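You operate a simulated robot arm through the tools that you are given. There is no shell and no other tool.

The job below is to be done with a simulated robot arm. You get a single attempt, and the scene is never put back.

TASK
Unfasten the blue and the green hatch, then open both.
Fine: open the blue one first; leave the third one locked.

It is judged by the outcome, as a careful person would: the job done as asked, and still so three seconds after it is handed in. It fails if anything else is knocked over, pushed out of place, dropped, spilled or broken.

THE ROBOT
A 6-joint arm with a two-finger gripper, fixed in place. Base frame: the origin is on the floor under the middle of its stand, x ahead of it, y to its left, z up. Units: cm, degrees, N and s.
It reaches about 157.2 cm from its shoulder. Its first joint turns from -166.0 to 166.0 degrees. Payload 2.45 kg.
The tool frame sits at the grasp point between the pads (the TCP): z along the fingers, y along the line on which they close. The tips reach 2 cm beyond it. The gripper opens to 14 cm; its body begins 16.8 cm behind the TCP.
Orientation is told as [roll, pitch, yaw] about the base's x, y, z axes, in that order, counted from this pose: with the fingers straight down and closing along the base's y, the tool's x points along the base's -x, its y along +y and its z along -z.

THE INTERFACE
- The arm moves only by the tool move_arm. Its argument "rows" is one flat list of numbers, 7 for each row, row after row: the shift along the tool's x, y, z in units of 50 mm (1.0 is 50 mm), then the turn, a rotation vector about the tool's x, y, z in units of 5 degrees (1.0 is 5 degrees), then the finger opening in cm, from 0 to 14. In form: [dx, dy, dz, ax, ay, az, fingers, dx, dy, dz, ax, ay, az, fingers, ...]. A call has 1 to 20 rows; each row shifts and turns the commanded pose from where the row before left it, along the tool's axes as they then stand. A call with a number of a shift or a turn outside -1 to 1 is refused whole. A row lasts 0.2 s, in which the tool goes at most 5 cm and 8.6 degrees; a call with a longer step from one row to the next is refused whole, and so is a gripper value outside its range. Where a pose cannot be reached the arm comes as near as it can. A force on the tool above 50 N (or 10 N above the force at the start of the call, whichever is more), or a blocked arm, ends the call early, and 0.2 s more pass. Each finger travels about 4.5 cm/s and halts on what it meets, pressing with about 36 N; the grip force reading is that of the motor and also rises with nothing between the fingers. The clock runs only during rows and for 0.2 s after the last one: add rows that do not move to give the fingers time. It gives the time, the measured TCP pose, the force on the tool (base axes), the opening and the grip force at its end, in the units of the frame above (readings bear some noise), with the torque about the TCP (base axes, N m) and any sound that the robot's microphone picked up, and new pictures: "views" is both (left out), scene, wrist or none.
- Cameras (640 x 400 px; columns grow to the right, rows downward): "scene" is fixed at [21.51, -50.07, 181.01]; the picture's right is [0.59, -0.81, 0.00], its down [-0.41, -0.30, -0.86] and it looks along [0.70, 0.51, -0.51] (base axes); focal length 312 px, centre (320, 200). "wrist" rides on the gripper at [7.8, 1.1, -20.9] in the tool frame; the picture's right is [-0.14, 0.99, 0.00], its down [-0.92, -0.13, -0.37] and it looks along [-0.36, -0.05, 0.93] (tool axes); focal length 280 px, centre (320, 200). There is no depth. A picture from a camera that has moved, and an enlarged one, comes with that camera's place and axes in the base frame and with its lens. The place of the scene camera against the robot may be out by one fixed shift of up to 1.2 cm in any direction.
- inspect(camera, box): a new picture of the part [left, top, right, bottom] of that camera's present view, enlarged. The clock stands still meanwhile.
- finish_job(): hands the job in; it is judged then, once.

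Nothing tells you positions but the pictures and the camera data. Unless the task says otherwise, let go and move clear before handing in.

The tools are called after "Emit:" as name(argument=value, ...) on one line, values as JSON. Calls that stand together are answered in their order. move_arm: Moves the arm, as the interface text tells. Its arguments: {"type":"object","properties":{"rows":{"type":"array"},"views":{"type":"string","enum":["both","scene","wrist","none"]}},"required":["rows"]} The other tools are called the same way: inspect (camera, box) takes an enlarged picture of a part of a camera's view; finish_job () hands the job in.

At the start:

```text
time_s: 0.0
eef_pos: [56.05, 8.13, 148.44]
tcp_rot: [0.0, 0.0, 0.0]
wrist_force: [0.7, 0.0, -0.5]
ft_torque: [0.03, 0.04, 0.0]
width: 13.97
grasp_force: 0.2
```

scene: 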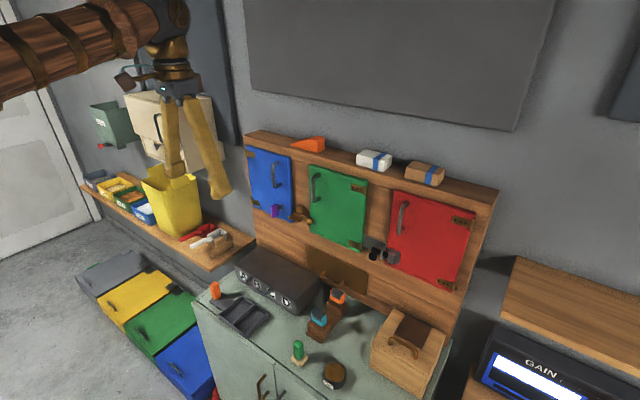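
wrist: 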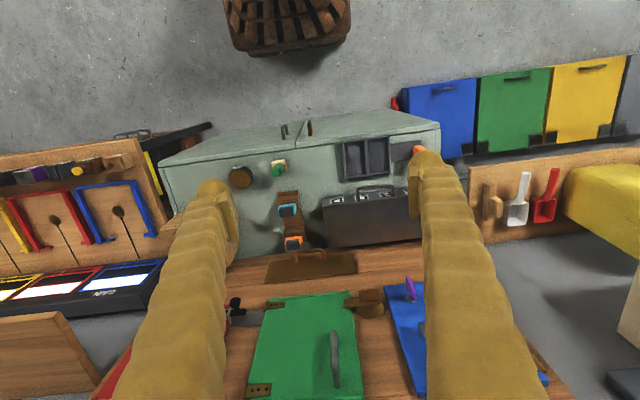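

I see a wooden board with a blue, a green and a red hatch, each with a handle and some latch. I'll look closer at each before moving.

Emit:
inspect(camera="scene", box=[235, 125, 375, 265])

Emit:
inspect(camera="scene", box=[340, 160, 500, 300])

Emit:
inspect(camera="wrist", box=[200, 240, 560, 400])

```text
2.86 times, centred on (305, 195) of scene
camera zoom: at [21.51, -50.07, 181.01], right [0.59, -0.81, 0.0], down [-0.41, -0.3, -0.86], along [0.7, 0.51, -0.51], focal length 892 px, centre (363, 214)
```

zoom: 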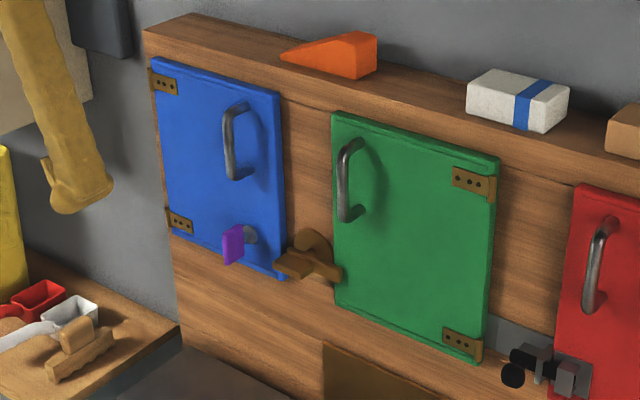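

```text
2.86 times, centred on (420, 230) of scene
camera zoom: at [21.51, -50.07, 181.01], right [0.59, -0.81, 0.0], down [-0.41, -0.3, -0.86], along [0.7, 0.51, -0.51], focal length 892 px, centre (34, 114)
```

zoom: 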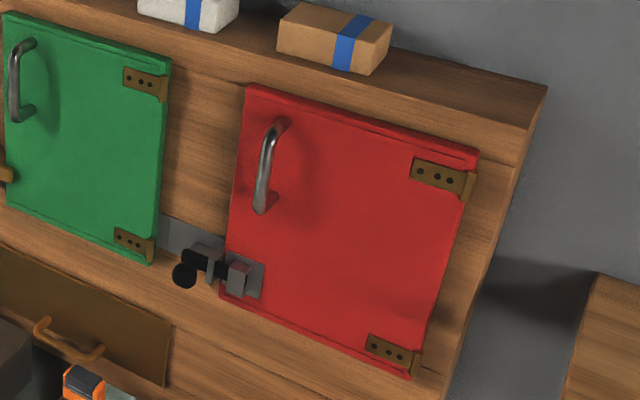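

```text
1.78 times, centred on (380, 320) of wrist
camera zoom: at [48.16, 9.21, 169.29], right [0.14, 0.99, 0.0], down [0.92, -0.13, 0.37], along [0.36, -0.05, -0.93], focal length 498 px, centre (213, -13)
```

zoom: 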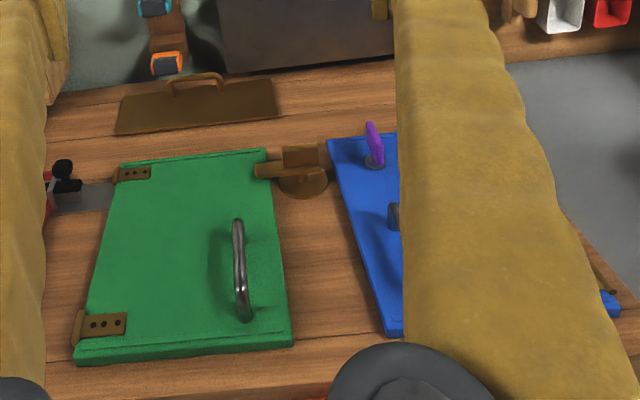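

I take the board front to be about x≈98, the green hatch at y≈-12..10, the blue at y≈18..41, both z≈110..138. Blue has a purple turn key low at its free edge, and green has a brown turn button; I'll zoom in on both of them.

Emit:
inspect(camera="scene", box=[260, 190, 324, 230])

Emit:
inspect(camera="wrist", box=[330, 260, 430, 322])

Emit:
inspect(camera="scene", box=[180, 240, 460, 400])

Emit:
inspect(camera="scene", box=[80, 60, 280, 220])

```text
10.00 times, centred on (292, 210) of scene
camera zoom: at [21.51, -50.07, 181.01], right [0.59, -0.81, 0.0], down [-0.41, -0.3, -0.86], along [0.7, 0.51, -0.51], focal length 3122 px, centre (600, 100)
```

zoom: 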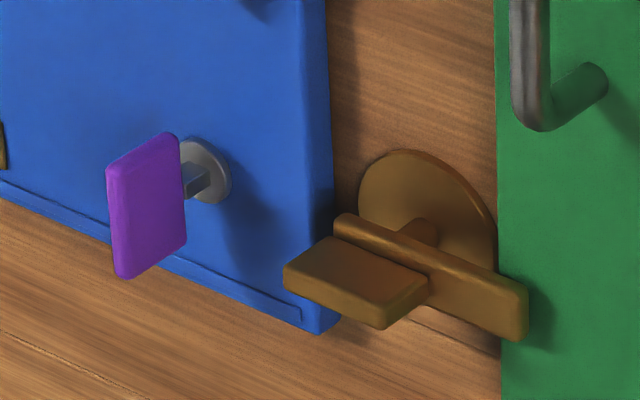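

```text
6.40 times, centred on (380, 291) of wrist
camera zoom: at [48.16, 9.21, 169.29], right [0.14, 0.99, 0.0], down [0.92, -0.13, 0.37], along [0.36, -0.05, -0.93], focal length 1794 px, centre (-64, -382)
```

zoom: 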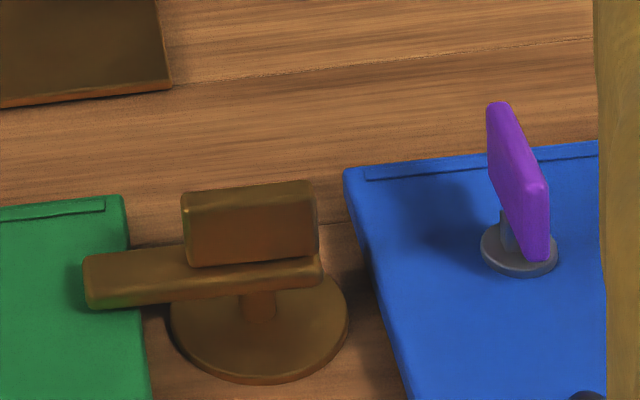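

```text
2.29 times, centred on (320, 320) of scene
camera zoom: at [21.51, -50.07, 181.01], right [0.59, -0.81, 0.0], down [-0.41, -0.3, -0.86], along [0.7, 0.51, -0.51], focal length 714 px, centre (320, -74)
```

zoom: 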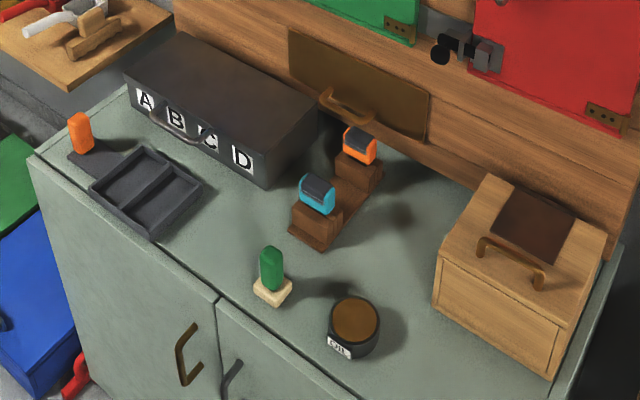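

```text
2.50 times, centred on (180, 140) of scene
camera zoom: at [21.51, -50.07, 181.01], right [0.59, -0.81, 0.0], down [-0.41, -0.3, -0.86], along [0.7, 0.51, -0.51], focal length 781 px, centre (670, 350)
```

zoom: 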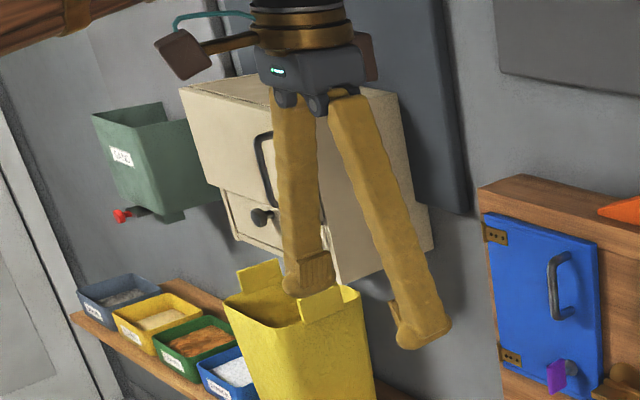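

The purple key is a thin vertical plate at about (94, 24.7, 115.7). The brown button pivots near (y 14.5, z 116), with its long arm lapping over green. First I turn the gripper to point forward (+x) and bring it to a staging spot in front of the board.

Emit:
move_arm(rows=[-0.22, 0.13, 0.2, 0, -1, 0, 8, -0.202, 0.13, 0.218, 0, -1, 0, 8, -0.182, 0.13, 0.235, 0, -1, 0, 8, -0.161, 0.13, 0.25, 0, -1, 0, 8, -0.138, 0.13, 0.263, 0, -1, 0, 8, -0.115, 0.13, 0.274, 0, -1, 0, 8, -0.0905, 0.13, 0.283, 0, -1, 0, 8, -0.065, 0.13, 0.29, 0, -1, 0, 8, -0.04, 0.13, 0.295, 0, -1, 0, 8], views="both")

```text
time_s: 2.0
eef_pos: [65.91, 13.85, 139.37]
tcp_rot: [-0.1, -45.1, 0.0]
wrist_force: [0.5, -0.5, -1.0]
ft_torque: [-0.02, 0.01, 0.0]
width: 7.99
grasp_force: 0.1
camera wrist: at [45.55, 14.97, 148.58], right [0.1, 0.99, 0.1], down [0.39, -0.13, 0.91], along [0.92, -0.05, -0.4], focal length 280 px, centre (320, 200)
```

scene: 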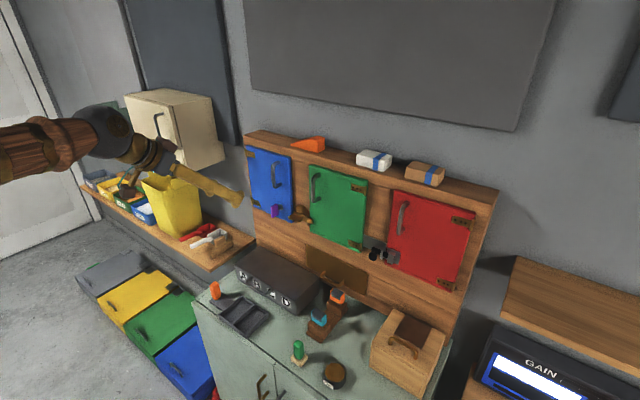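
wrist: 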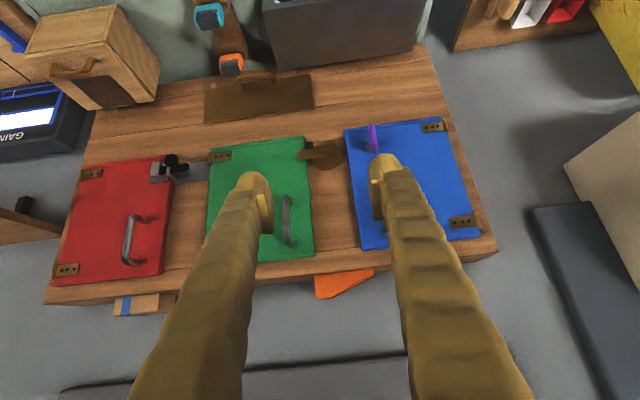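

The arm follows well and the wrist camera sees all three hatches, upside down. I finish the turn to point straight forward.

Emit:
move_arm(rows=[-0.014, 0.13, 0.297, 0, -1, 0, 8, 0.012, 0.13, 0.297, 0, -1, 0, 8, 0.038, 0.13, 0.295, 0, -1, 0, 8, 0.063, 0.13, 0.29, 0, -1, 0, 8, 0.088, 0.13, 0.284, 0, -1, 0, 8, 0.113, 0.13, 0.275, 0, -1, 0, 8, 0.136, 0.13, 0.264, 0, -1, 0, 8, 0.159, 0.13, 0.252, 0, -1, 0, 8, 0.18, 0.13, 0.236, 0, -1, 0, 8], views="both")

```text
time_s: 4.0
eef_pos: [75.95, 20.01, 130.54]
tcp_rot: [149.1, -89.9, -149.0]
wrist_force: [-0.2, -0.2, -0.2]
ft_torque: [-0.02, 0.01, -0.02]
width: 7.99
grasp_force: 0.1
camera wrist: at [54.96, 21.04, 122.57], right [0.0, 0.99, 0.14], down [-0.37, -0.13, 0.92], along [0.93, -0.05, 0.37], focal length 280 px, centre (320, 200)
```

scene: 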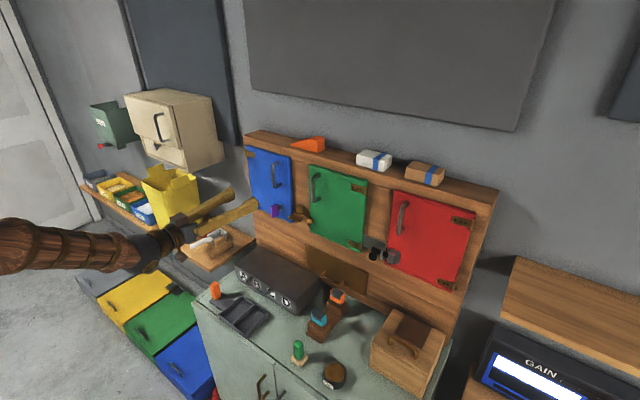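
wrist: 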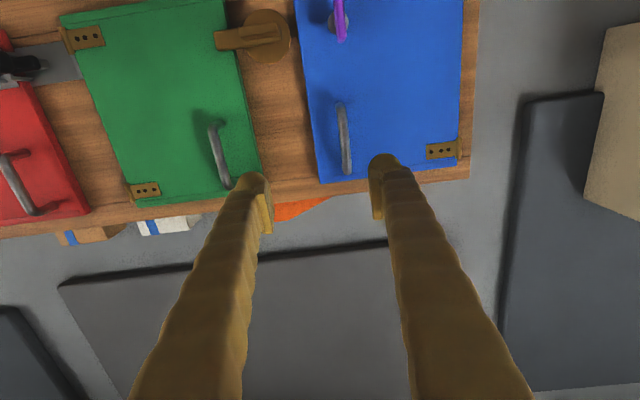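

The gripper now points at the board from (76, 20, 130.5), and the wrist view puts the key near (y 24.4, z 116). I go down in front of the key, keeping well back from the hatch.

Emit:
move_arm(rows=[0.6, 0.18, 0, 0, 0, 0, 7, 0.6, 0.18, 0, 0, 0, 0, 7, 0.6, 0.18, 0, 0, 0, 0, 7, 0.6, 0.18, 0, 0, 0, 0, 7, 0.56, 0.2, 0, 0, 0, 0, 7, 0, 0, 0, 0, 0, 0, 7], views="both")

```text
time_s: 5.4
eef_pos: [75.96, 24.47, 115.65]
tcp_rot: [176.3, -89.9, -176.4]
wrist_force: [0.2, -0.1, 0.8]
ft_torque: [0.0, 0.04, 0.01]
width: 6.99
grasp_force: 0.1
camera wrist: at [54.95, 25.65, 107.8], right [0.0, 0.99, 0.14], down [-0.37, -0.13, 0.92], along [0.93, -0.05, 0.37], focal length 280 px, centre (320, 200)
```

scene: 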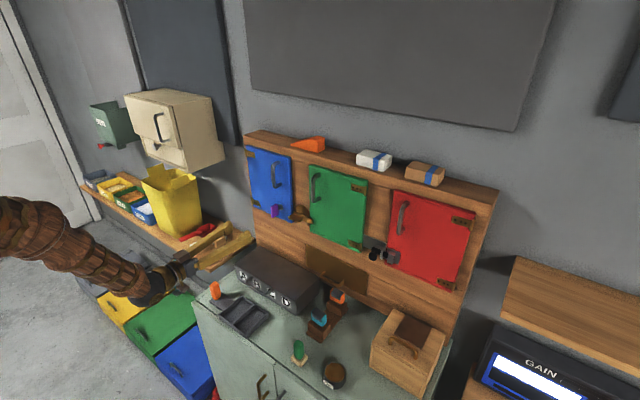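
wrist: 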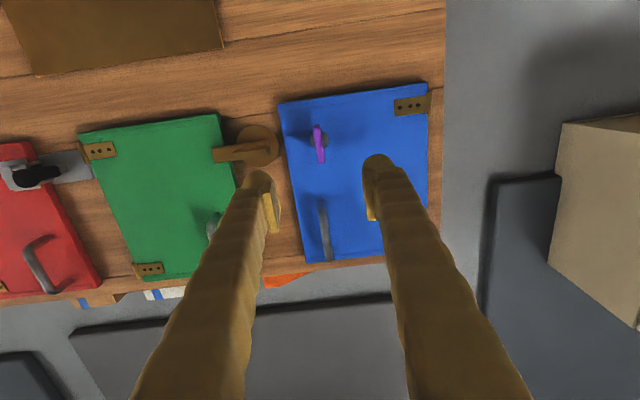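

Emit:
inspect(camera="wrist", box=[200, 100, 400, 225])

```text
3.20 times, centred on (300, 162) of wrist
camera zoom: at [54.95, 25.65, 107.8], right [0.0, 0.99, 0.14], down [-0.37, -0.13, 0.92], along [0.93, -0.05, 0.37], focal length 897 px, centre (384, 320)
```

zoom: 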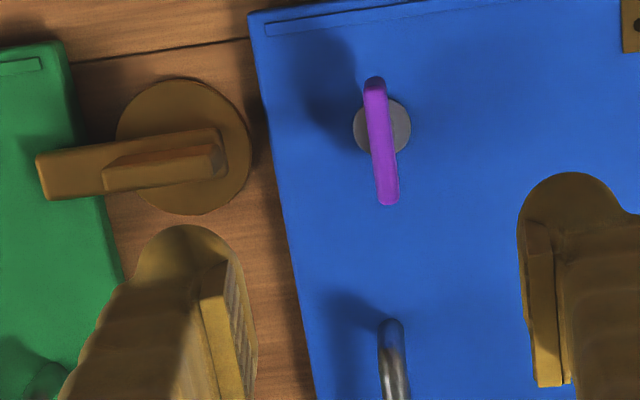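

The key centre reads (y 24.6, z 115.0) in this view. I narrow the opening to 4 cm, so the left finger clears the brown button, and advance around the key.

Emit:
move_arm(rows=[0.1, 0.03, 0, 0, 0, 0, 4, 0, 0, 0.5, 0, 0, 0, 4, 0, 0, 0.5, 0, 0, 0, 4, 0, 0, 0.5, 0, 0, 0, 4, 0, 0, 0.5, 0, 0, 0, 4, 0, 0, 0.5, 0, 0, 0, 4, 0, 0, 0, 0, 0, 0, 4], views="both")

Emit:
inspect(camera="wrist", box=[220, 60, 420, 185])

```text
time_s: 7.0
eef_pos: [88.28, 24.51, 114.92]
tcp_rot: [-15.3, -90.0, 15.3]
wrist_force: [0.1, -0.1, -0.4]
ft_torque: [-0.05, 0.0, -0.04]
width: 3.98
grasp_force: 0.1
camera wrist: at [67.37, 25.61, 107.17], right [0.0, 0.99, 0.14], down [-0.37, -0.13, 0.92], along [0.93, -0.05, 0.36], focal length 280 px, centre (320, 200)
```

scene: 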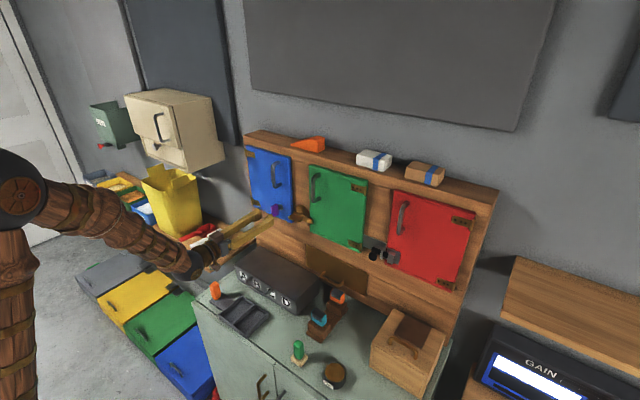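
wrist: 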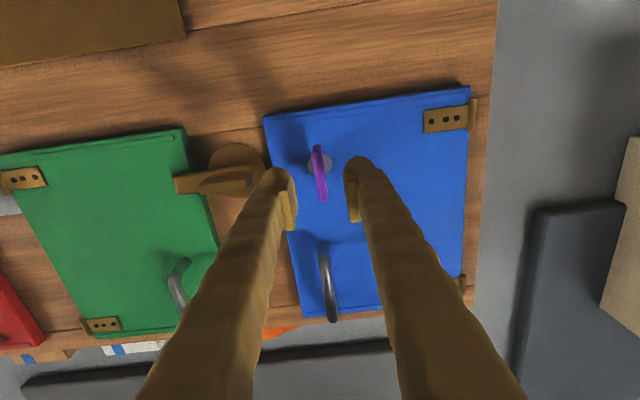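

```text
3.20 times, centred on (320, 122) of wrist
camera zoom: at [67.37, 25.61, 107.17], right [0.0, 0.99, 0.14], down [-0.37, -0.13, 0.92], along [0.93, -0.05, 0.36], focal length 897 px, centre (320, 448)
```

zoom: 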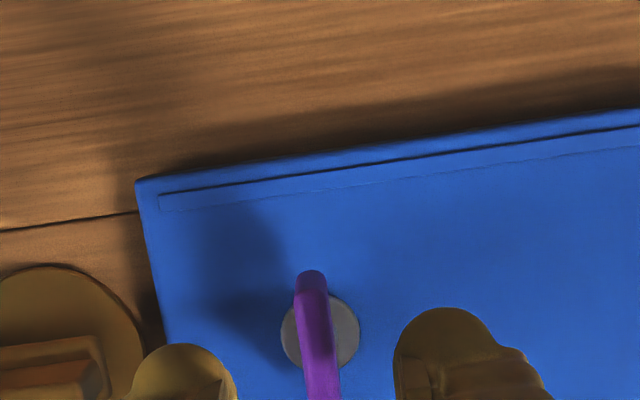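

The key is centred between the open fingers. I advance the last 5.5 cm so the pads surround the plate.

Emit:
move_arm(rows=[0, 0.01, 0.4, 0, 0, 0, 4, 0, 0.01, 0.4, 0, 0, 0, 4, 0, 0, 0.3, 0, 0, 0, 4, 0, 0, 0, 0, 0, 0, 4], views="both")

Emit:
inspect(camera="wrist", box=[220, 90, 420, 215])

Emit:
inspect(camera="scene", box=[230, 170, 326, 230])

```text
time_s: 8.0
eef_pos: [93.8, 24.45, 115.21]
tcp_rot: [-155.9, -90.0, 155.8]
wrist_force: [0.2, 0.5, 0.1]
ft_torque: [0.0, 0.07, 0.04]
width: 4.01
grasp_force: 0.0
camera wrist: at [72.92, 25.73, 107.3], right [0.0, 0.99, 0.14], down [-0.37, -0.13, 0.92], along [0.93, -0.05, 0.37], focal length 280 px, centre (320, 200)
```

scene: 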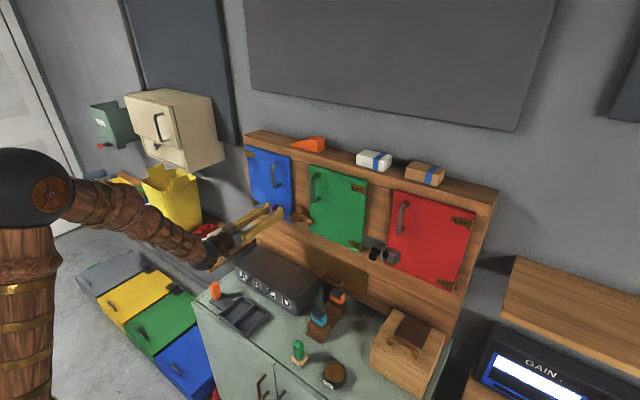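
wrist: 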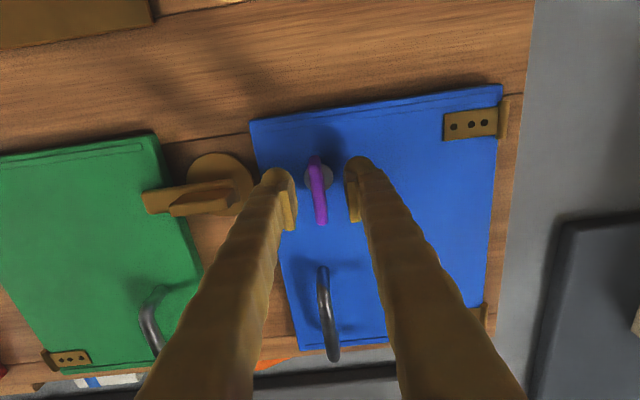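

```text
3.20 times, centred on (320, 152) of wrist
camera zoom: at [72.92, 25.73, 107.3], right [0.0, 0.99, 0.14], down [-0.37, -0.13, 0.92], along [0.93, -0.05, 0.37], focal length 897 px, centre (320, 352)
```

zoom: 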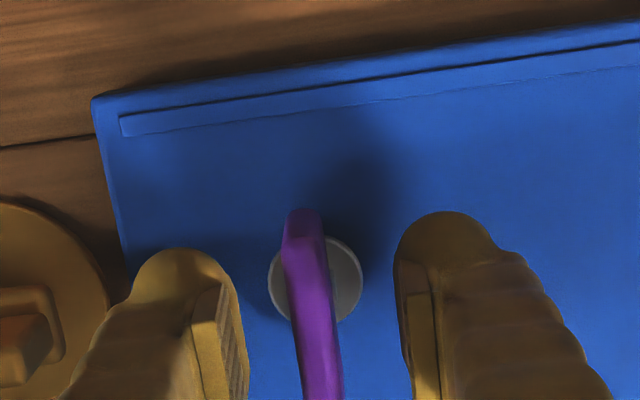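

```text
6.67 times, centred on (278, 200) of scene
camera zoom: at [21.51, -50.07, 181.01], right [0.59, -0.81, 0.0], down [-0.41, -0.3, -0.86], along [0.7, 0.51, -0.51], focal length 2082 px, centre (600, 200)
```

zoom: 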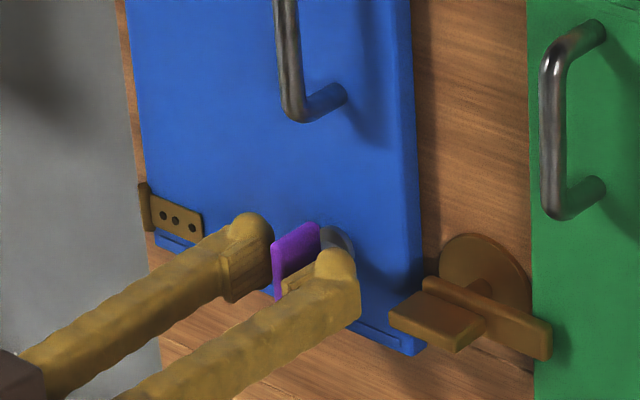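

The plate is between the pads. I close on it gently, without moving.

Emit:
move_arm(rows=[0, 0, 0, 0, 0, 0, 2, 0, 0, 0, 0, 0, 0, 0.5, 0, 0, 0, 0, 0, 0, 0.5, 0, 0, 0, 0, 0, 0, 0.5], views="wrist")

Emit:
inspect(camera="scene", box=[230, 170, 326, 230])

```text
time_s: 9.0
eef_pos: [93.8, 24.49, 115.08]
tcp_rot: [110.1, -90.0, -110.2]
wrist_force: [-2.0, -9.4, 0.0]
ft_torque: [-0.03, 0.0, -0.13]
width: 1.1
grasp_force: 4.7
camera wrist: at [72.9, 25.7, 107.29], right [0.0, 0.99, 0.14], down [-0.37, -0.13, 0.92], along [0.93, -0.05, 0.37], focal length 280 px, centre (320, 200)
```

wrist: 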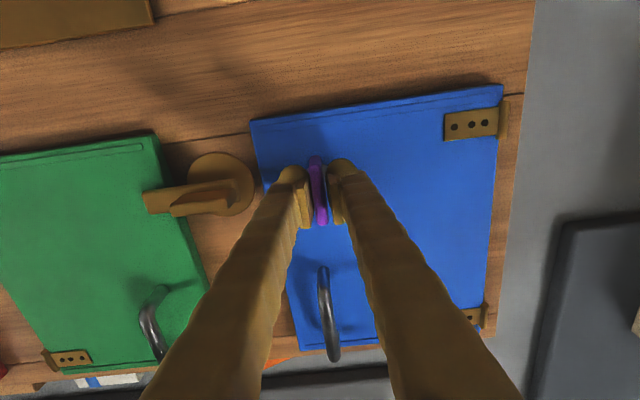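

```text
6.67 times, centred on (278, 200) of scene
camera zoom: at [21.51, -50.07, 181.01], right [0.59, -0.81, 0.0], down [-0.41, -0.3, -0.86], along [0.7, 0.51, -0.51], focal length 2082 px, centre (600, 200)
```

zoom: 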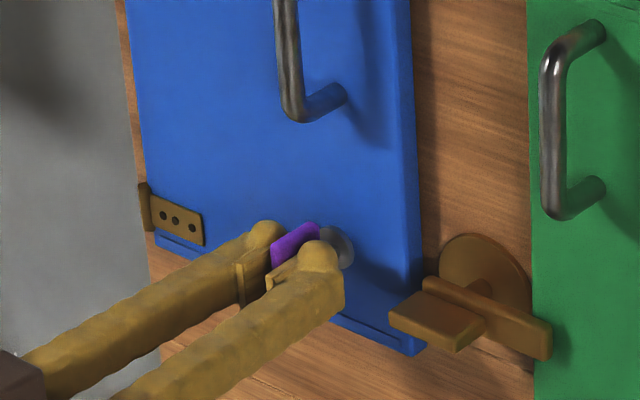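

The fingers touch the plate (opening 1.1) with a slight sideways push, so the plate sits a touch to the -y side. I shift 1 mm that way and give the fingers time to close.

Emit:
move_arm(rows=[0, -0.02, 0, 0, 0, 0, 0.5, 0, 0, 0, 0, 0, 0, 0.3, 0, 0, 0, 0, 0, 0, 0.3], views="wrist")

```text
time_s: 9.8
eef_pos: [93.9, 24.47, 115.27]
tcp_rot: [167.6, -90.0, -167.7]
wrist_force: [-2.5, -7.3, 4.9]
ft_torque: [0.0, -0.02, -0.08]
width: 0.89
grasp_force: 36.2
camera wrist: at [72.92, 25.63, 107.27], right [0.0, 0.99, 0.14], down [-0.37, -0.13, 0.92], along [0.93, -0.05, 0.37], focal length 280 px, centre (320, 200)
```

wrist: 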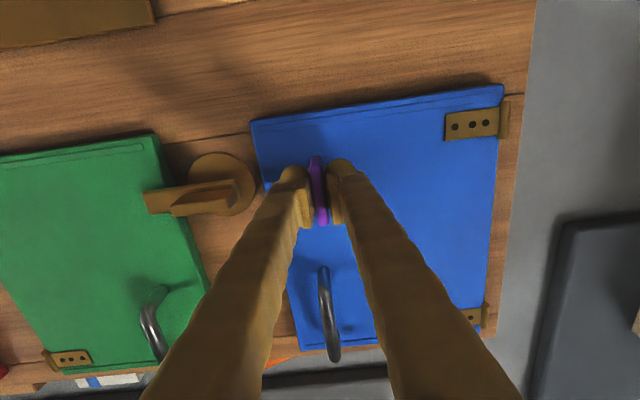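

I have a firm grip (0.89 cm, 36 N). I try a small turn one way and read the torque about x.

Emit:
move_arm(rows=[0, 0, 0, 0, 0, 1, 0.3, 0, 0, 0, 0, 0, 1, 0.3, 0, 0, 0, 0, 0, 0, 0.3], views="wrist")

```text
time_s: 10.4
eef_pos: [93.83, 24.47, 115.15]
tcp_rot: [84.5, -81.3, -85.7]
wrist_force: [-2.2, -6.2, 0.2]
ft_torque: [-0.04, 0.16, -0.02]
width: 0.9
grasp_force: 37.2
out of reach, approached as far as the arm can: row 2
stopped in row 3: the force on the tool passed its limit at 68 N (the readings are from after the stop); the commanded pose is now the measured one
camera wrist: at [72.83, 27.21, 107.87], right [0.02, 0.96, 0.29], down [-0.36, -0.26, 0.9], along [0.93, -0.12, 0.34], focal length 280 px, centre (320, 200)
```

wrist: 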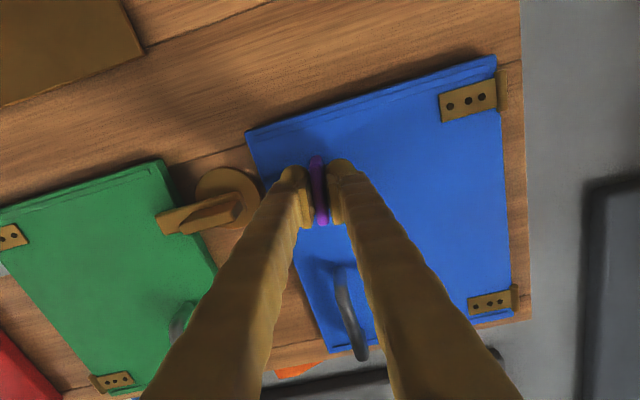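

The arm reports it could not reach further in that sense, which looks like a wrist joint limit rather than the key resisting; the key turned about 9° freely. I turn back the other way and watch the torque.

Emit:
move_arm(rows=[0, 0, 0, 0, 0, -1, 0.3, 0, 0, 0, 0, 0, -0.74, 0.3, 0, 0, 0, 0, 0, 0, 0.3], views="wrist")

```text
time_s: 11.2
eef_pos: [93.8, 24.54, 115.14]
tcp_rot: [2.5, -89.1, -3.6]
wrist_force: [-3.0, -9.4, -4.6]
ft_torque: [-0.02, 0.12, -0.07]
width: 0.9
grasp_force: 37.0
camera wrist: at [72.81, 26.06, 107.63], right [0.02, 0.99, 0.14], down [-0.36, -0.12, 0.93], along [0.93, -0.07, 0.35], focal length 280 px, centre (320, 200)
```

wrist: 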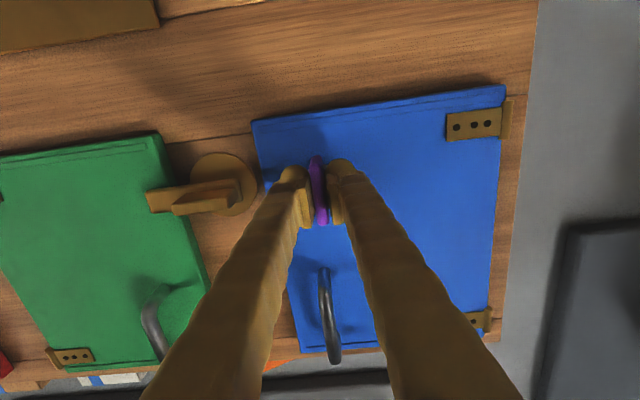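

Back at zero with low torque. I now try a small turn in the negative sense.

Emit:
move_arm(rows=[0, 0, 0, 0, 0, -0.6, 0.3, 0, 0, 0, 0, 0, -0.6, 0.3, 0, 0, 0, 0, 0, -0.6, 0.3, 0, 0, 0, 0, 0, 0, 0.3], views="wrist")

```text
time_s: 12.2
eef_pos: [93.9, 24.55, 115.13]
tcp_rot: [-84.7, -81.0, 83.6]
wrist_force: [-2.8, -10.7, -4.8]
ft_torque: [1.11, 0.04, -0.08]
width: 1.2
grasp_force: 38.8
camera wrist: at [72.81, 24.81, 107.58], right [0.02, 1.0, -0.02], down [-0.35, 0.02, 0.93], along [0.93, -0.01, 0.35], focal length 280 px, centre (320, 200)
```

wrist: 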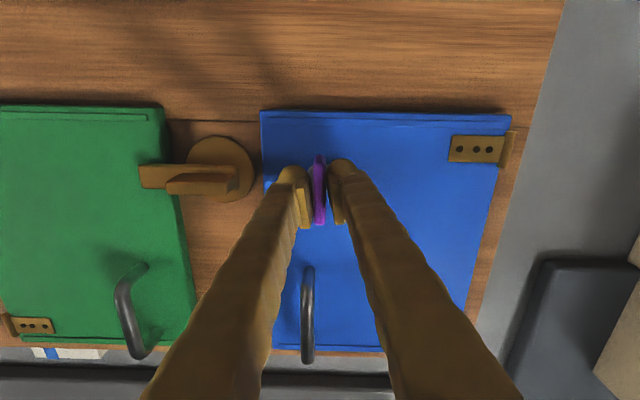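

Turning the negative way the key resisted with 1.1 N·m, while the positive way it was free; so the key must turn in the positive sense (clockwise seen from the front). My wrist is at its limit that way, so I release, back off and roll the gripper by -180° to re-grip with room to turn.

Emit:
move_arm(rows=[0, 0, 0, 0, 0, 0.9, 0.5, 0, 0, 0, 0, 0, 0.9, 0.5, 0, 0, 0, 0, 0, 0, 4, 0, 0, 0, 0, 0, 0, 4, 0, 0, 0, 0, 0, 0, 4, 0, 0, -0.5, -0.1, -0.08, 0, 4, 0, 0, -0.5, -0.1, -0.08, 0, 4, 0, 0, -0.5, 0, 0, 0, 4, 0, 0, -0.5, 0, 0, 0, 4, 0, 0, 0, 0, 0, 0, 4], views="both")

Emit:
inspect(camera="scene", box=[230, 170, 326, 230])

```text
time_s: 14.4
eef_pos: [83.9, 24.64, 115.23]
tcp_rot: [76.9, -90.0, -77.0]
wrist_force: [0.0, -0.8, 1.0]
ft_torque: [0.01, -0.01, 0.0]
width: 4.0
grasp_force: 0.0
camera wrist: at [62.9, 25.83, 107.37], right [0.0, 0.99, 0.14], down [-0.37, -0.13, 0.92], along [0.93, -0.05, 0.36], focal length 280 px, centre (320, 200)
```

scene: 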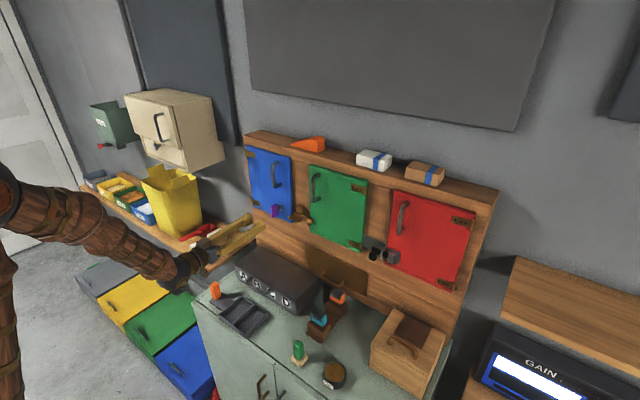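
wrist: 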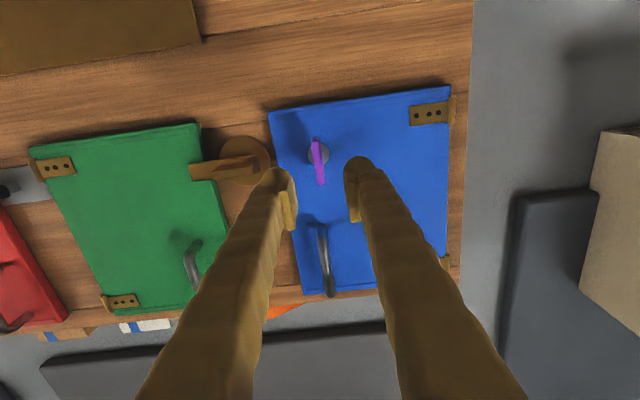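

```text
6.67 times, centred on (278, 200) of scene
camera zoom: at [21.51, -50.07, 181.01], right [0.59, -0.81, 0.0], down [-0.41, -0.3, -0.86], along [0.7, 0.51, -0.51], focal length 2082 px, centre (600, 200)
```

zoom: 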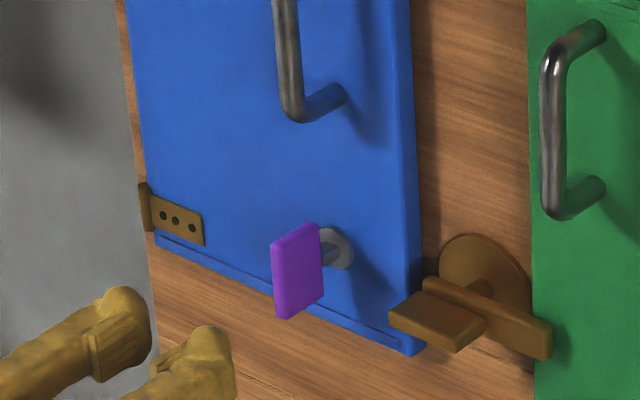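

Clear of the key, which is vertical again. I roll the gripper by -90° first and check the state.

Emit:
move_arm(rows=[0, 0, -0.2, 0, 0, -1, 4, 0, 0, -0.2, 0, 0, -1, 4, 0, 0, -0.2, 0, 0, -1, 4, 0, 0, 0, 0, 0, -1, 4, 0, 0, 0, 0, 0, -1, 4, 0, 0, 0, 0, 0, -1, 4, 0, 0, 0, 0, 0, -1, 4, 0, 0, 0, 0, 0, -1, 4, 0, 0, 0, 0, 0, -1, 4, 0, 0, 0, 0, 0, -1, 4, 0, 0, 0, 0, 0, -1, 4, 0, 0, 0, 0, 0, -1, 4, 0, 0, 0, 0, 0, -1, 4, 0, 0, 0, 0, 0, -1, 4, 0, 0, 0, 0, 0, -1, 4, 0, 0, 0, 0, 0, -1, 4, 0, 0, 0, 0, 0, -1, 4, 0, 0, 0, 0, 0, -1, 4], views="both")

```text
time_s: 18.2
eef_pos: [80.89, 24.64, 115.24]
tcp_rot: [-90.1, 0.0, 89.9]
wrist_force: [-0.3, 0.4, -1.0]
ft_torque: [0.04, 0.0, -0.01]
width: 4.0
grasp_force: 0.0
camera wrist: at [59.87, 16.87, 114.13], right [0.0, 0.14, -0.99], down [-0.37, 0.92, 0.13], along [0.93, 0.36, 0.05], focal length 280 px, centre (320, 200)
```

scene: 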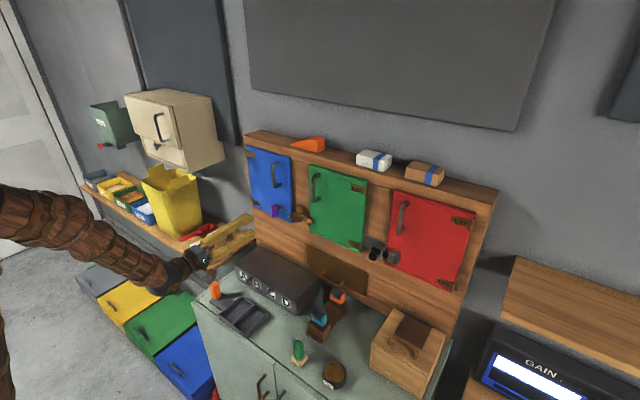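
wrist: 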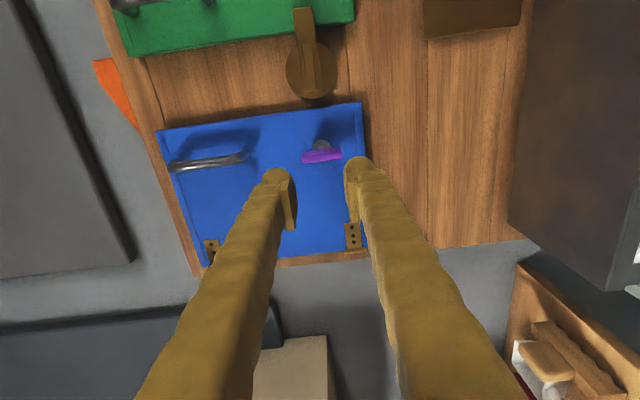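

At -90° roll all is fine. I continue another -90° so the camera sits on top.

Emit:
move_arm(rows=[0, 0, 0, 0, 0, -1, 4, 0, 0, 0, 0, 0, -1, 4, 0, 0, 0, 0, 0, -1, 4, 0, 0, 0, 0, 0, -1, 4, 0, 0, 0, 0, 0, -1, 4, 0, 0, 0, 0, 0, -1, 4, 0, 0, 0, 0, 0, -1, 4, 0, 0, 0, 0, 0, -1, 4, 0, 0, 0, 0, 0, -1, 4, 0, 0, 0, 0, 0, -1, 4, 0, 0, 0, 0, 0, -1, 4, 0, 0, 0, 0, 0, -1, 4, 0, 0, 0, 0, 0, -1, 4, 0, 0, 0, 0, 0, -1, 4, 0, 0, 0, 0, 0, -1, 4, 0, 0, 0, 0, 0, -1, 4, 0, 0, 0, 0, 0, -1, 4, 0, 0, 0, 0, 0, -1, 4], views="both")

```text
time_s: 22.0
eef_pos: [80.84, 24.59, 115.25]
tcp_rot: [27.7, 89.9, -152.4]
wrist_force: [0.0, -0.4, 0.3]
ft_torque: [0.02, 0.0, -0.01]
width: 4.01
grasp_force: 0.1
camera wrist: at [59.88, 23.64, 123.01], right [0.0, -0.99, -0.14], down [-0.37, 0.13, -0.92], along [0.93, 0.05, -0.37], focal length 280 px, centre (320, 200)
```

scene: 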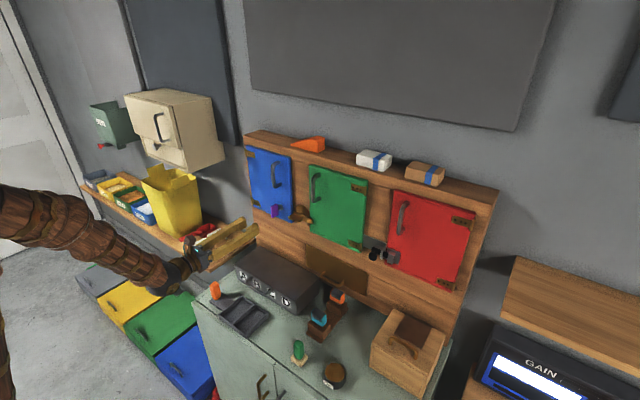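
wrist: 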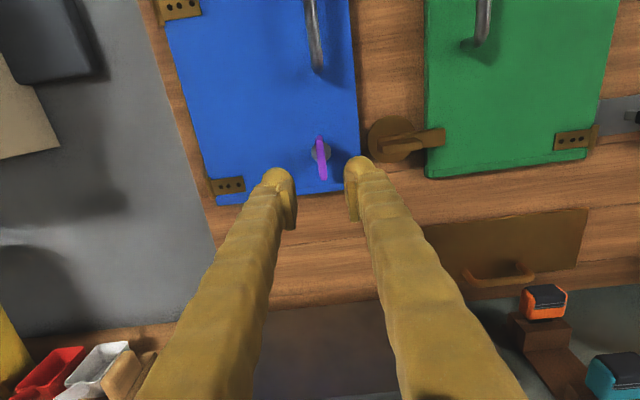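

The camera is now on top with an upright view, and the key is straight ahead. I advance to it with 4 cm opening.

Emit:
move_arm(rows=[0, 0.03, 0.5, 0, 0, 0, 4, 0, 0, 0.5, 0, 0, 0, 4, 0, 0, 0.5, 0, 0, 0, 4, 0, 0, 0.5, 0, 0, 0, 4, 0, 0, 0.3, 0, 0, 0, 4, 0, 0, 0.3, 0, 0, 0, 4, 0, 0, 0, 0, 0, 0, 4], views="wrist")

Emit:
inspect(camera="wrist", box=[220, 90, 420, 215])

```text
time_s: 23.6
eef_pos: [93.9, 24.43, 115.27]
tcp_rot: [-81.5, 89.9, 98.4]
wrist_force: [0.3, 0.7, 0.0]
ft_torque: [0.0, -0.03, 0.04]
width: 4.03
grasp_force: 0.0
camera wrist: at [72.9, 23.48, 122.98], right [0.0, -0.99, -0.14], down [-0.37, 0.13, -0.92], along [0.93, 0.05, -0.37], focal length 280 px, centre (320, 200)
```

wrist: 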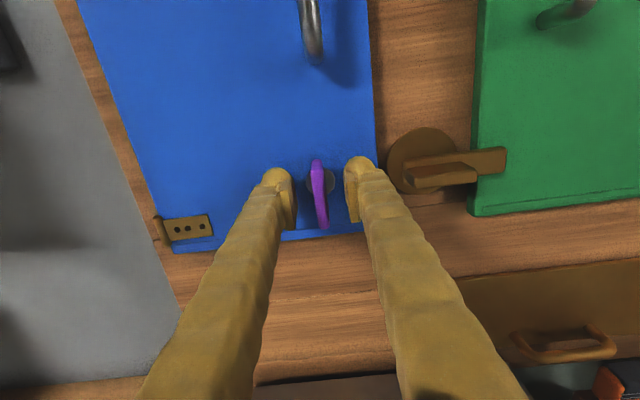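

```text
3.20 times, centred on (320, 152) of wrist
camera zoom: at [72.9, 23.48, 122.98], right [0.0, -0.99, -0.14], down [-0.37, 0.13, -0.92], along [0.93, 0.05, -0.37], focal length 897 px, centre (320, 352)
```

zoom: 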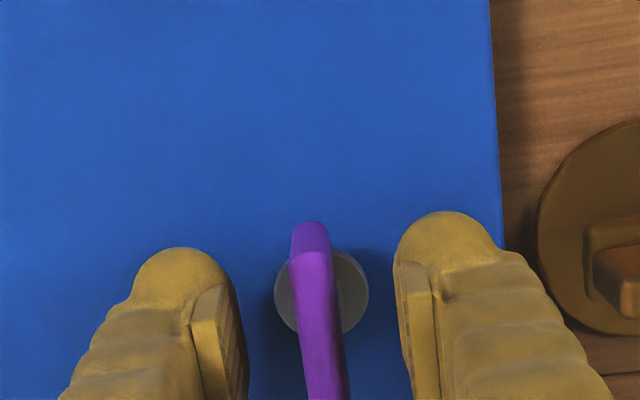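

The plate is well between the pads. I close and then turn 25° in the positive sense.

Emit:
move_arm(rows=[0, 0, 0, 0, 0, 0, 2, 0, 0, 0, 0, 0, 0, 0.3, 0, 0, 0, 0, 0, 0, 0.3, 0, 0, 0, 0, 0, 0, 0.3, 0, 0, 0, 0, 0, 0, 0.3, 0, 0, 0, 0, 0, 0, 0.3], views="wrist")

Emit:
move_arm(rows=[0, 0, 0, 0, 0, 0.8, 0.3, 0, 0, 0, 0, 0, 0.8, 0.3, 0, 0, 0, 0, 0, 0.8, 0.3, 0, 0, 0, 0, 0, 0.8, 0.3, 0, 0, 0, 0, 0, 0.8, 0.3, 0, 0, 0, 0, 0, 0, 0.3], views="wrist")

```text
time_s: 25.0
eef_pos: [93.89, 24.46, 115.18]
tcp_rot: [-76.0, 89.9, 104.1]
wrist_force: [0.7, 0.1, 0.1]
ft_torque: [0.01, 0.01, -0.01]
width: 0.89
grasp_force: 36.5
camera wrist: at [72.89, 23.48, 122.97], right [0.0, -0.99, -0.14], down [-0.37, 0.13, -0.92], along [0.93, 0.05, -0.37], focal length 280 px, centre (320, 200)
```

wrist: 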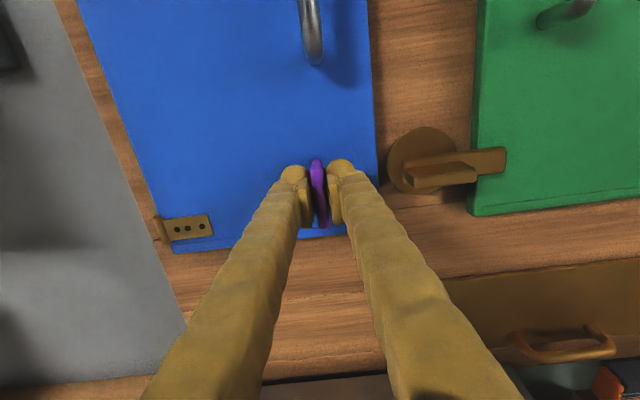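

```text
time_s: 26.4
eef_pos: [93.88, 24.22, 115.16]
tcp_rot: [-89.8, 69.9, 90.1]
wrist_force: [-1.1, -7.2, -7.2]
ft_torque: [0.02, 0.17, -0.02]
width: 0.9
grasp_force: 36.7
camera wrist: at [72.89, 20.81, 122.13], right [0.0, -0.88, -0.47], down [-0.37, 0.44, -0.82], along [0.93, 0.17, -0.33], focal length 280 px, centre (320, 200)
```

wrist: 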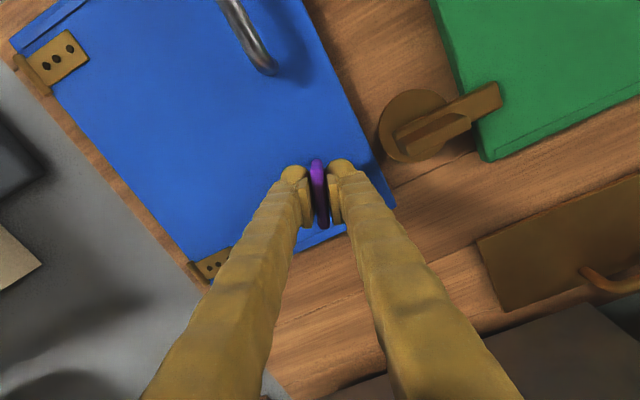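

The key turns along with almost no torque. I keep turning in steps, watching the torque for a stop.

Emit:
move_arm(rows=[0, 0, 0, 0, 0, 0.8, 0.3, 0, 0, 0, 0, 0, 0.8, 0.3, 0, 0, 0, 0, 0, 0.8, 0.3, 0, 0, 0, 0, 0, 0.8, 0.3, 0, 0, 0, 0, 0, 0.8, 0.3, 0, 0, 0, 0, 0, 0.8, 0.3, 0, 0, 0, 0, 0, 0.8, 0.3, 0, 0, 0, 0, 0, 0.8, 0.3, 0, 0, 0, 0, 0, 0, 0.3], views="wrist")

```text
time_s: 28.4
eef_pos: [93.76, 24.25, 115.09]
tcp_rot: [-90.0, 38.0, 89.9]
wrist_force: [-7.9, -34.1, -23.5]
ft_torque: [-0.12, 0.11, -0.53]
width: 0.9
grasp_force: 37.1
camera wrist: at [72.88, 17.62, 119.07], right [0.0, -0.5, -0.87], down [-0.37, 0.81, -0.46], along [0.93, 0.32, -0.19], focal length 280 px, centre (320, 200)
```

wrist: 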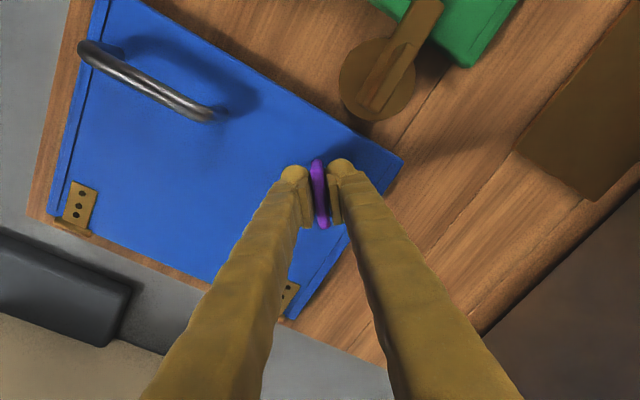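

The key has turned about 52° with little torque, but a sideways force is building, so my centre is slightly off the key's axis. I shift about 2 mm with that force and re-read.

Emit:
move_arm(rows=[0.01, 0.03, 0, 0, 0, 0, 0.3, 0, 0.02, 0, 0, 0, 0, 0.3], views="none")

```text
time_s: 29.0
eef_pos: [93.86, 24.26, 115.15]
tcp_rot: [-90.1, 37.8, 89.9]
wrist_force: [-3.1, -11.2, -10.5]
ft_torque: [-0.02, 0.14, -0.07]
width: 0.9
grasp_force: 36.6
```

That eased the force to 15 N. I continue turning with a little more of the same correction.

Emit:
move_arm(rows=[0, 0.02, 0, 0, 0, 0.8, 0.3, 0, 0.01, 0, 0, 0, 0.8, 0.3, 0, 0, 0, 0, 0, 0.8, 0.3, 0, 0, 0, 0, 0, 0.8, 0.3, 0, 0, 0, 0, 0, 0, 0.3], views="wrist")

```text
time_s: 30.2
eef_pos: [93.81, 24.36, 115.2]
tcp_rot: [-90.0, 21.8, 90.0]
wrist_force: [7.3, 30.3, 10.2]
ft_torque: [0.07, -0.17, 0.23]
width: 0.88
grasp_force: 36.9
camera wrist: at [72.9, 16.69, 116.9], right [0.0, -0.24, -0.97], down [-0.37, 0.9, -0.23], along [0.93, 0.36, -0.09], focal length 280 px, centre (320, 200)
```

wrist: 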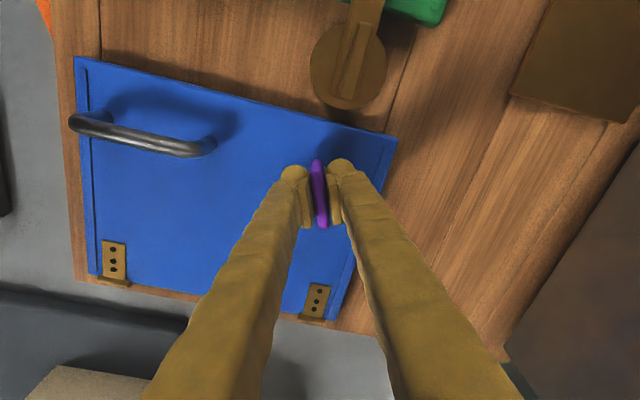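

The force now points the other way (+y), so I correct by 2 mm that way and re-read.

Emit:
move_arm(rows=[-0.025, -0.025, 0, 0, 0, 0, 0.3, 0, 0, 0, 0, 0, 0, 0.3], views="none")

```text
time_s: 30.8
eef_pos: [93.89, 24.27, 114.98]
tcp_rot: [-90.0, 22.0, 89.8]
wrist_force: [4.9, 14.9, 13.6]
ft_torque: [0.05, -0.18, 0.04]
width: 0.89
grasp_force: 36.6
```

Force is down to 20 N. I turn the next 16°.

Emit:
move_arm(rows=[-0.01, -0.02, 0, 0, 0, 0.8, 0.3, 0, 0, 0, 0, 0, 0.8, 0.3, 0, 0, 0, 0, 0, 0.8, 0.3, 0, 0, 0, 0, 0, 0.8, 0.3, 0, 0, 0, 0, 0, 0, 0.3], views="wrist")

```text
time_s: 32.0
eef_pos: [93.81, 24.42, 114.95]
tcp_rot: [-89.9, 5.9, 89.8]
wrist_force: [-7.8, -15.1, 3.5]
ft_torque: [-0.03, 0.01, 0.6]
width: 0.87
grasp_force: 36.2
camera wrist: at [72.85, 16.52, 114.72], right [0.0, 0.04, -1.0], down [-0.37, 0.93, 0.03], along [0.93, 0.37, 0.01], focal length 280 px, centre (320, 200)
```

wrist: 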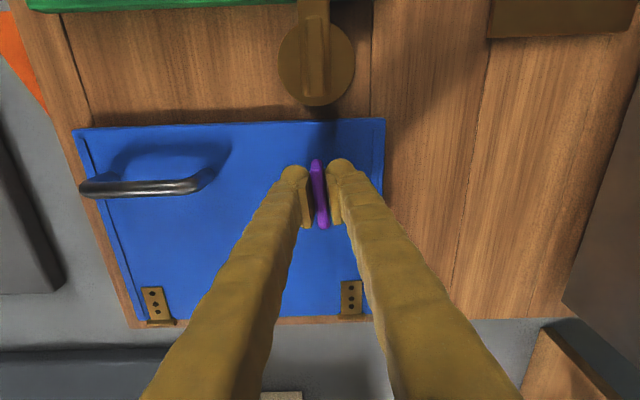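

About 84° turned. I go on a few degrees to find the stop.

Emit:
move_arm(rows=[0, 0, 0, 0, 0, 0.6, 0.3, 0, 0, 0, 0, 0, 0.6, 0.3, 0, 0, 0, 0, 0, 0, 0.3], views="none")

```text
time_s: 32.8
eef_pos: [93.81, 24.27, 114.97]
tcp_rot: [-89.9, 0.0, 89.8]
wrist_force: [-3.7, -22.0, -3.2]
ft_torque: [-0.05, 0.02, -0.59]
width: 0.91
grasp_force: 36.9
```

At 90° with still no resistance about x. I try another few degrees.

Emit:
move_arm(rows=[-0.02, 0, 0, 0, 0, 0.6, 0.3, 0.02, 0, 0, 0, 0, 0.6, 0.3, 0, 0, 0, 0, 0, 0, 0.3], views="both")

```text
time_s: 33.6
eef_pos: [93.87, 24.31, 115.11]
tcp_rot: [-89.9, -6.0, 89.9]
wrist_force: [-6.0, -23.4, -7.4]
ft_torque: [-0.95, 0.11, -0.06]
width: 1.07
grasp_force: 38.3
camera wrist: at [72.88, 16.79, 113.07], right [0.0, 0.24, -0.97], down [-0.37, 0.9, 0.23], along [0.93, 0.36, 0.09], focal length 280 px, centre (320, 200)
```

scene: 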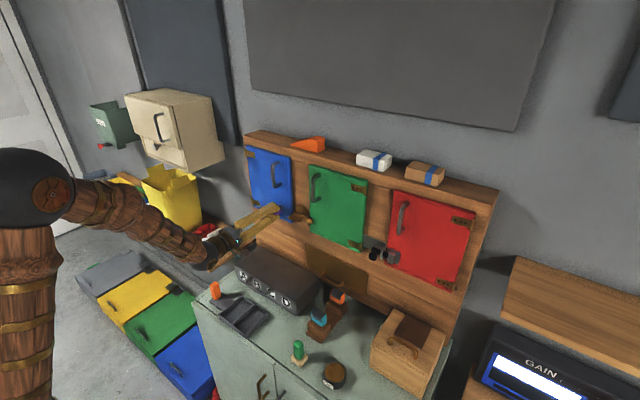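
wrist: 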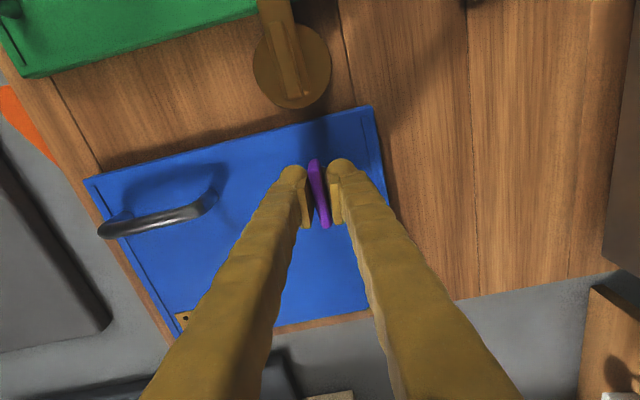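

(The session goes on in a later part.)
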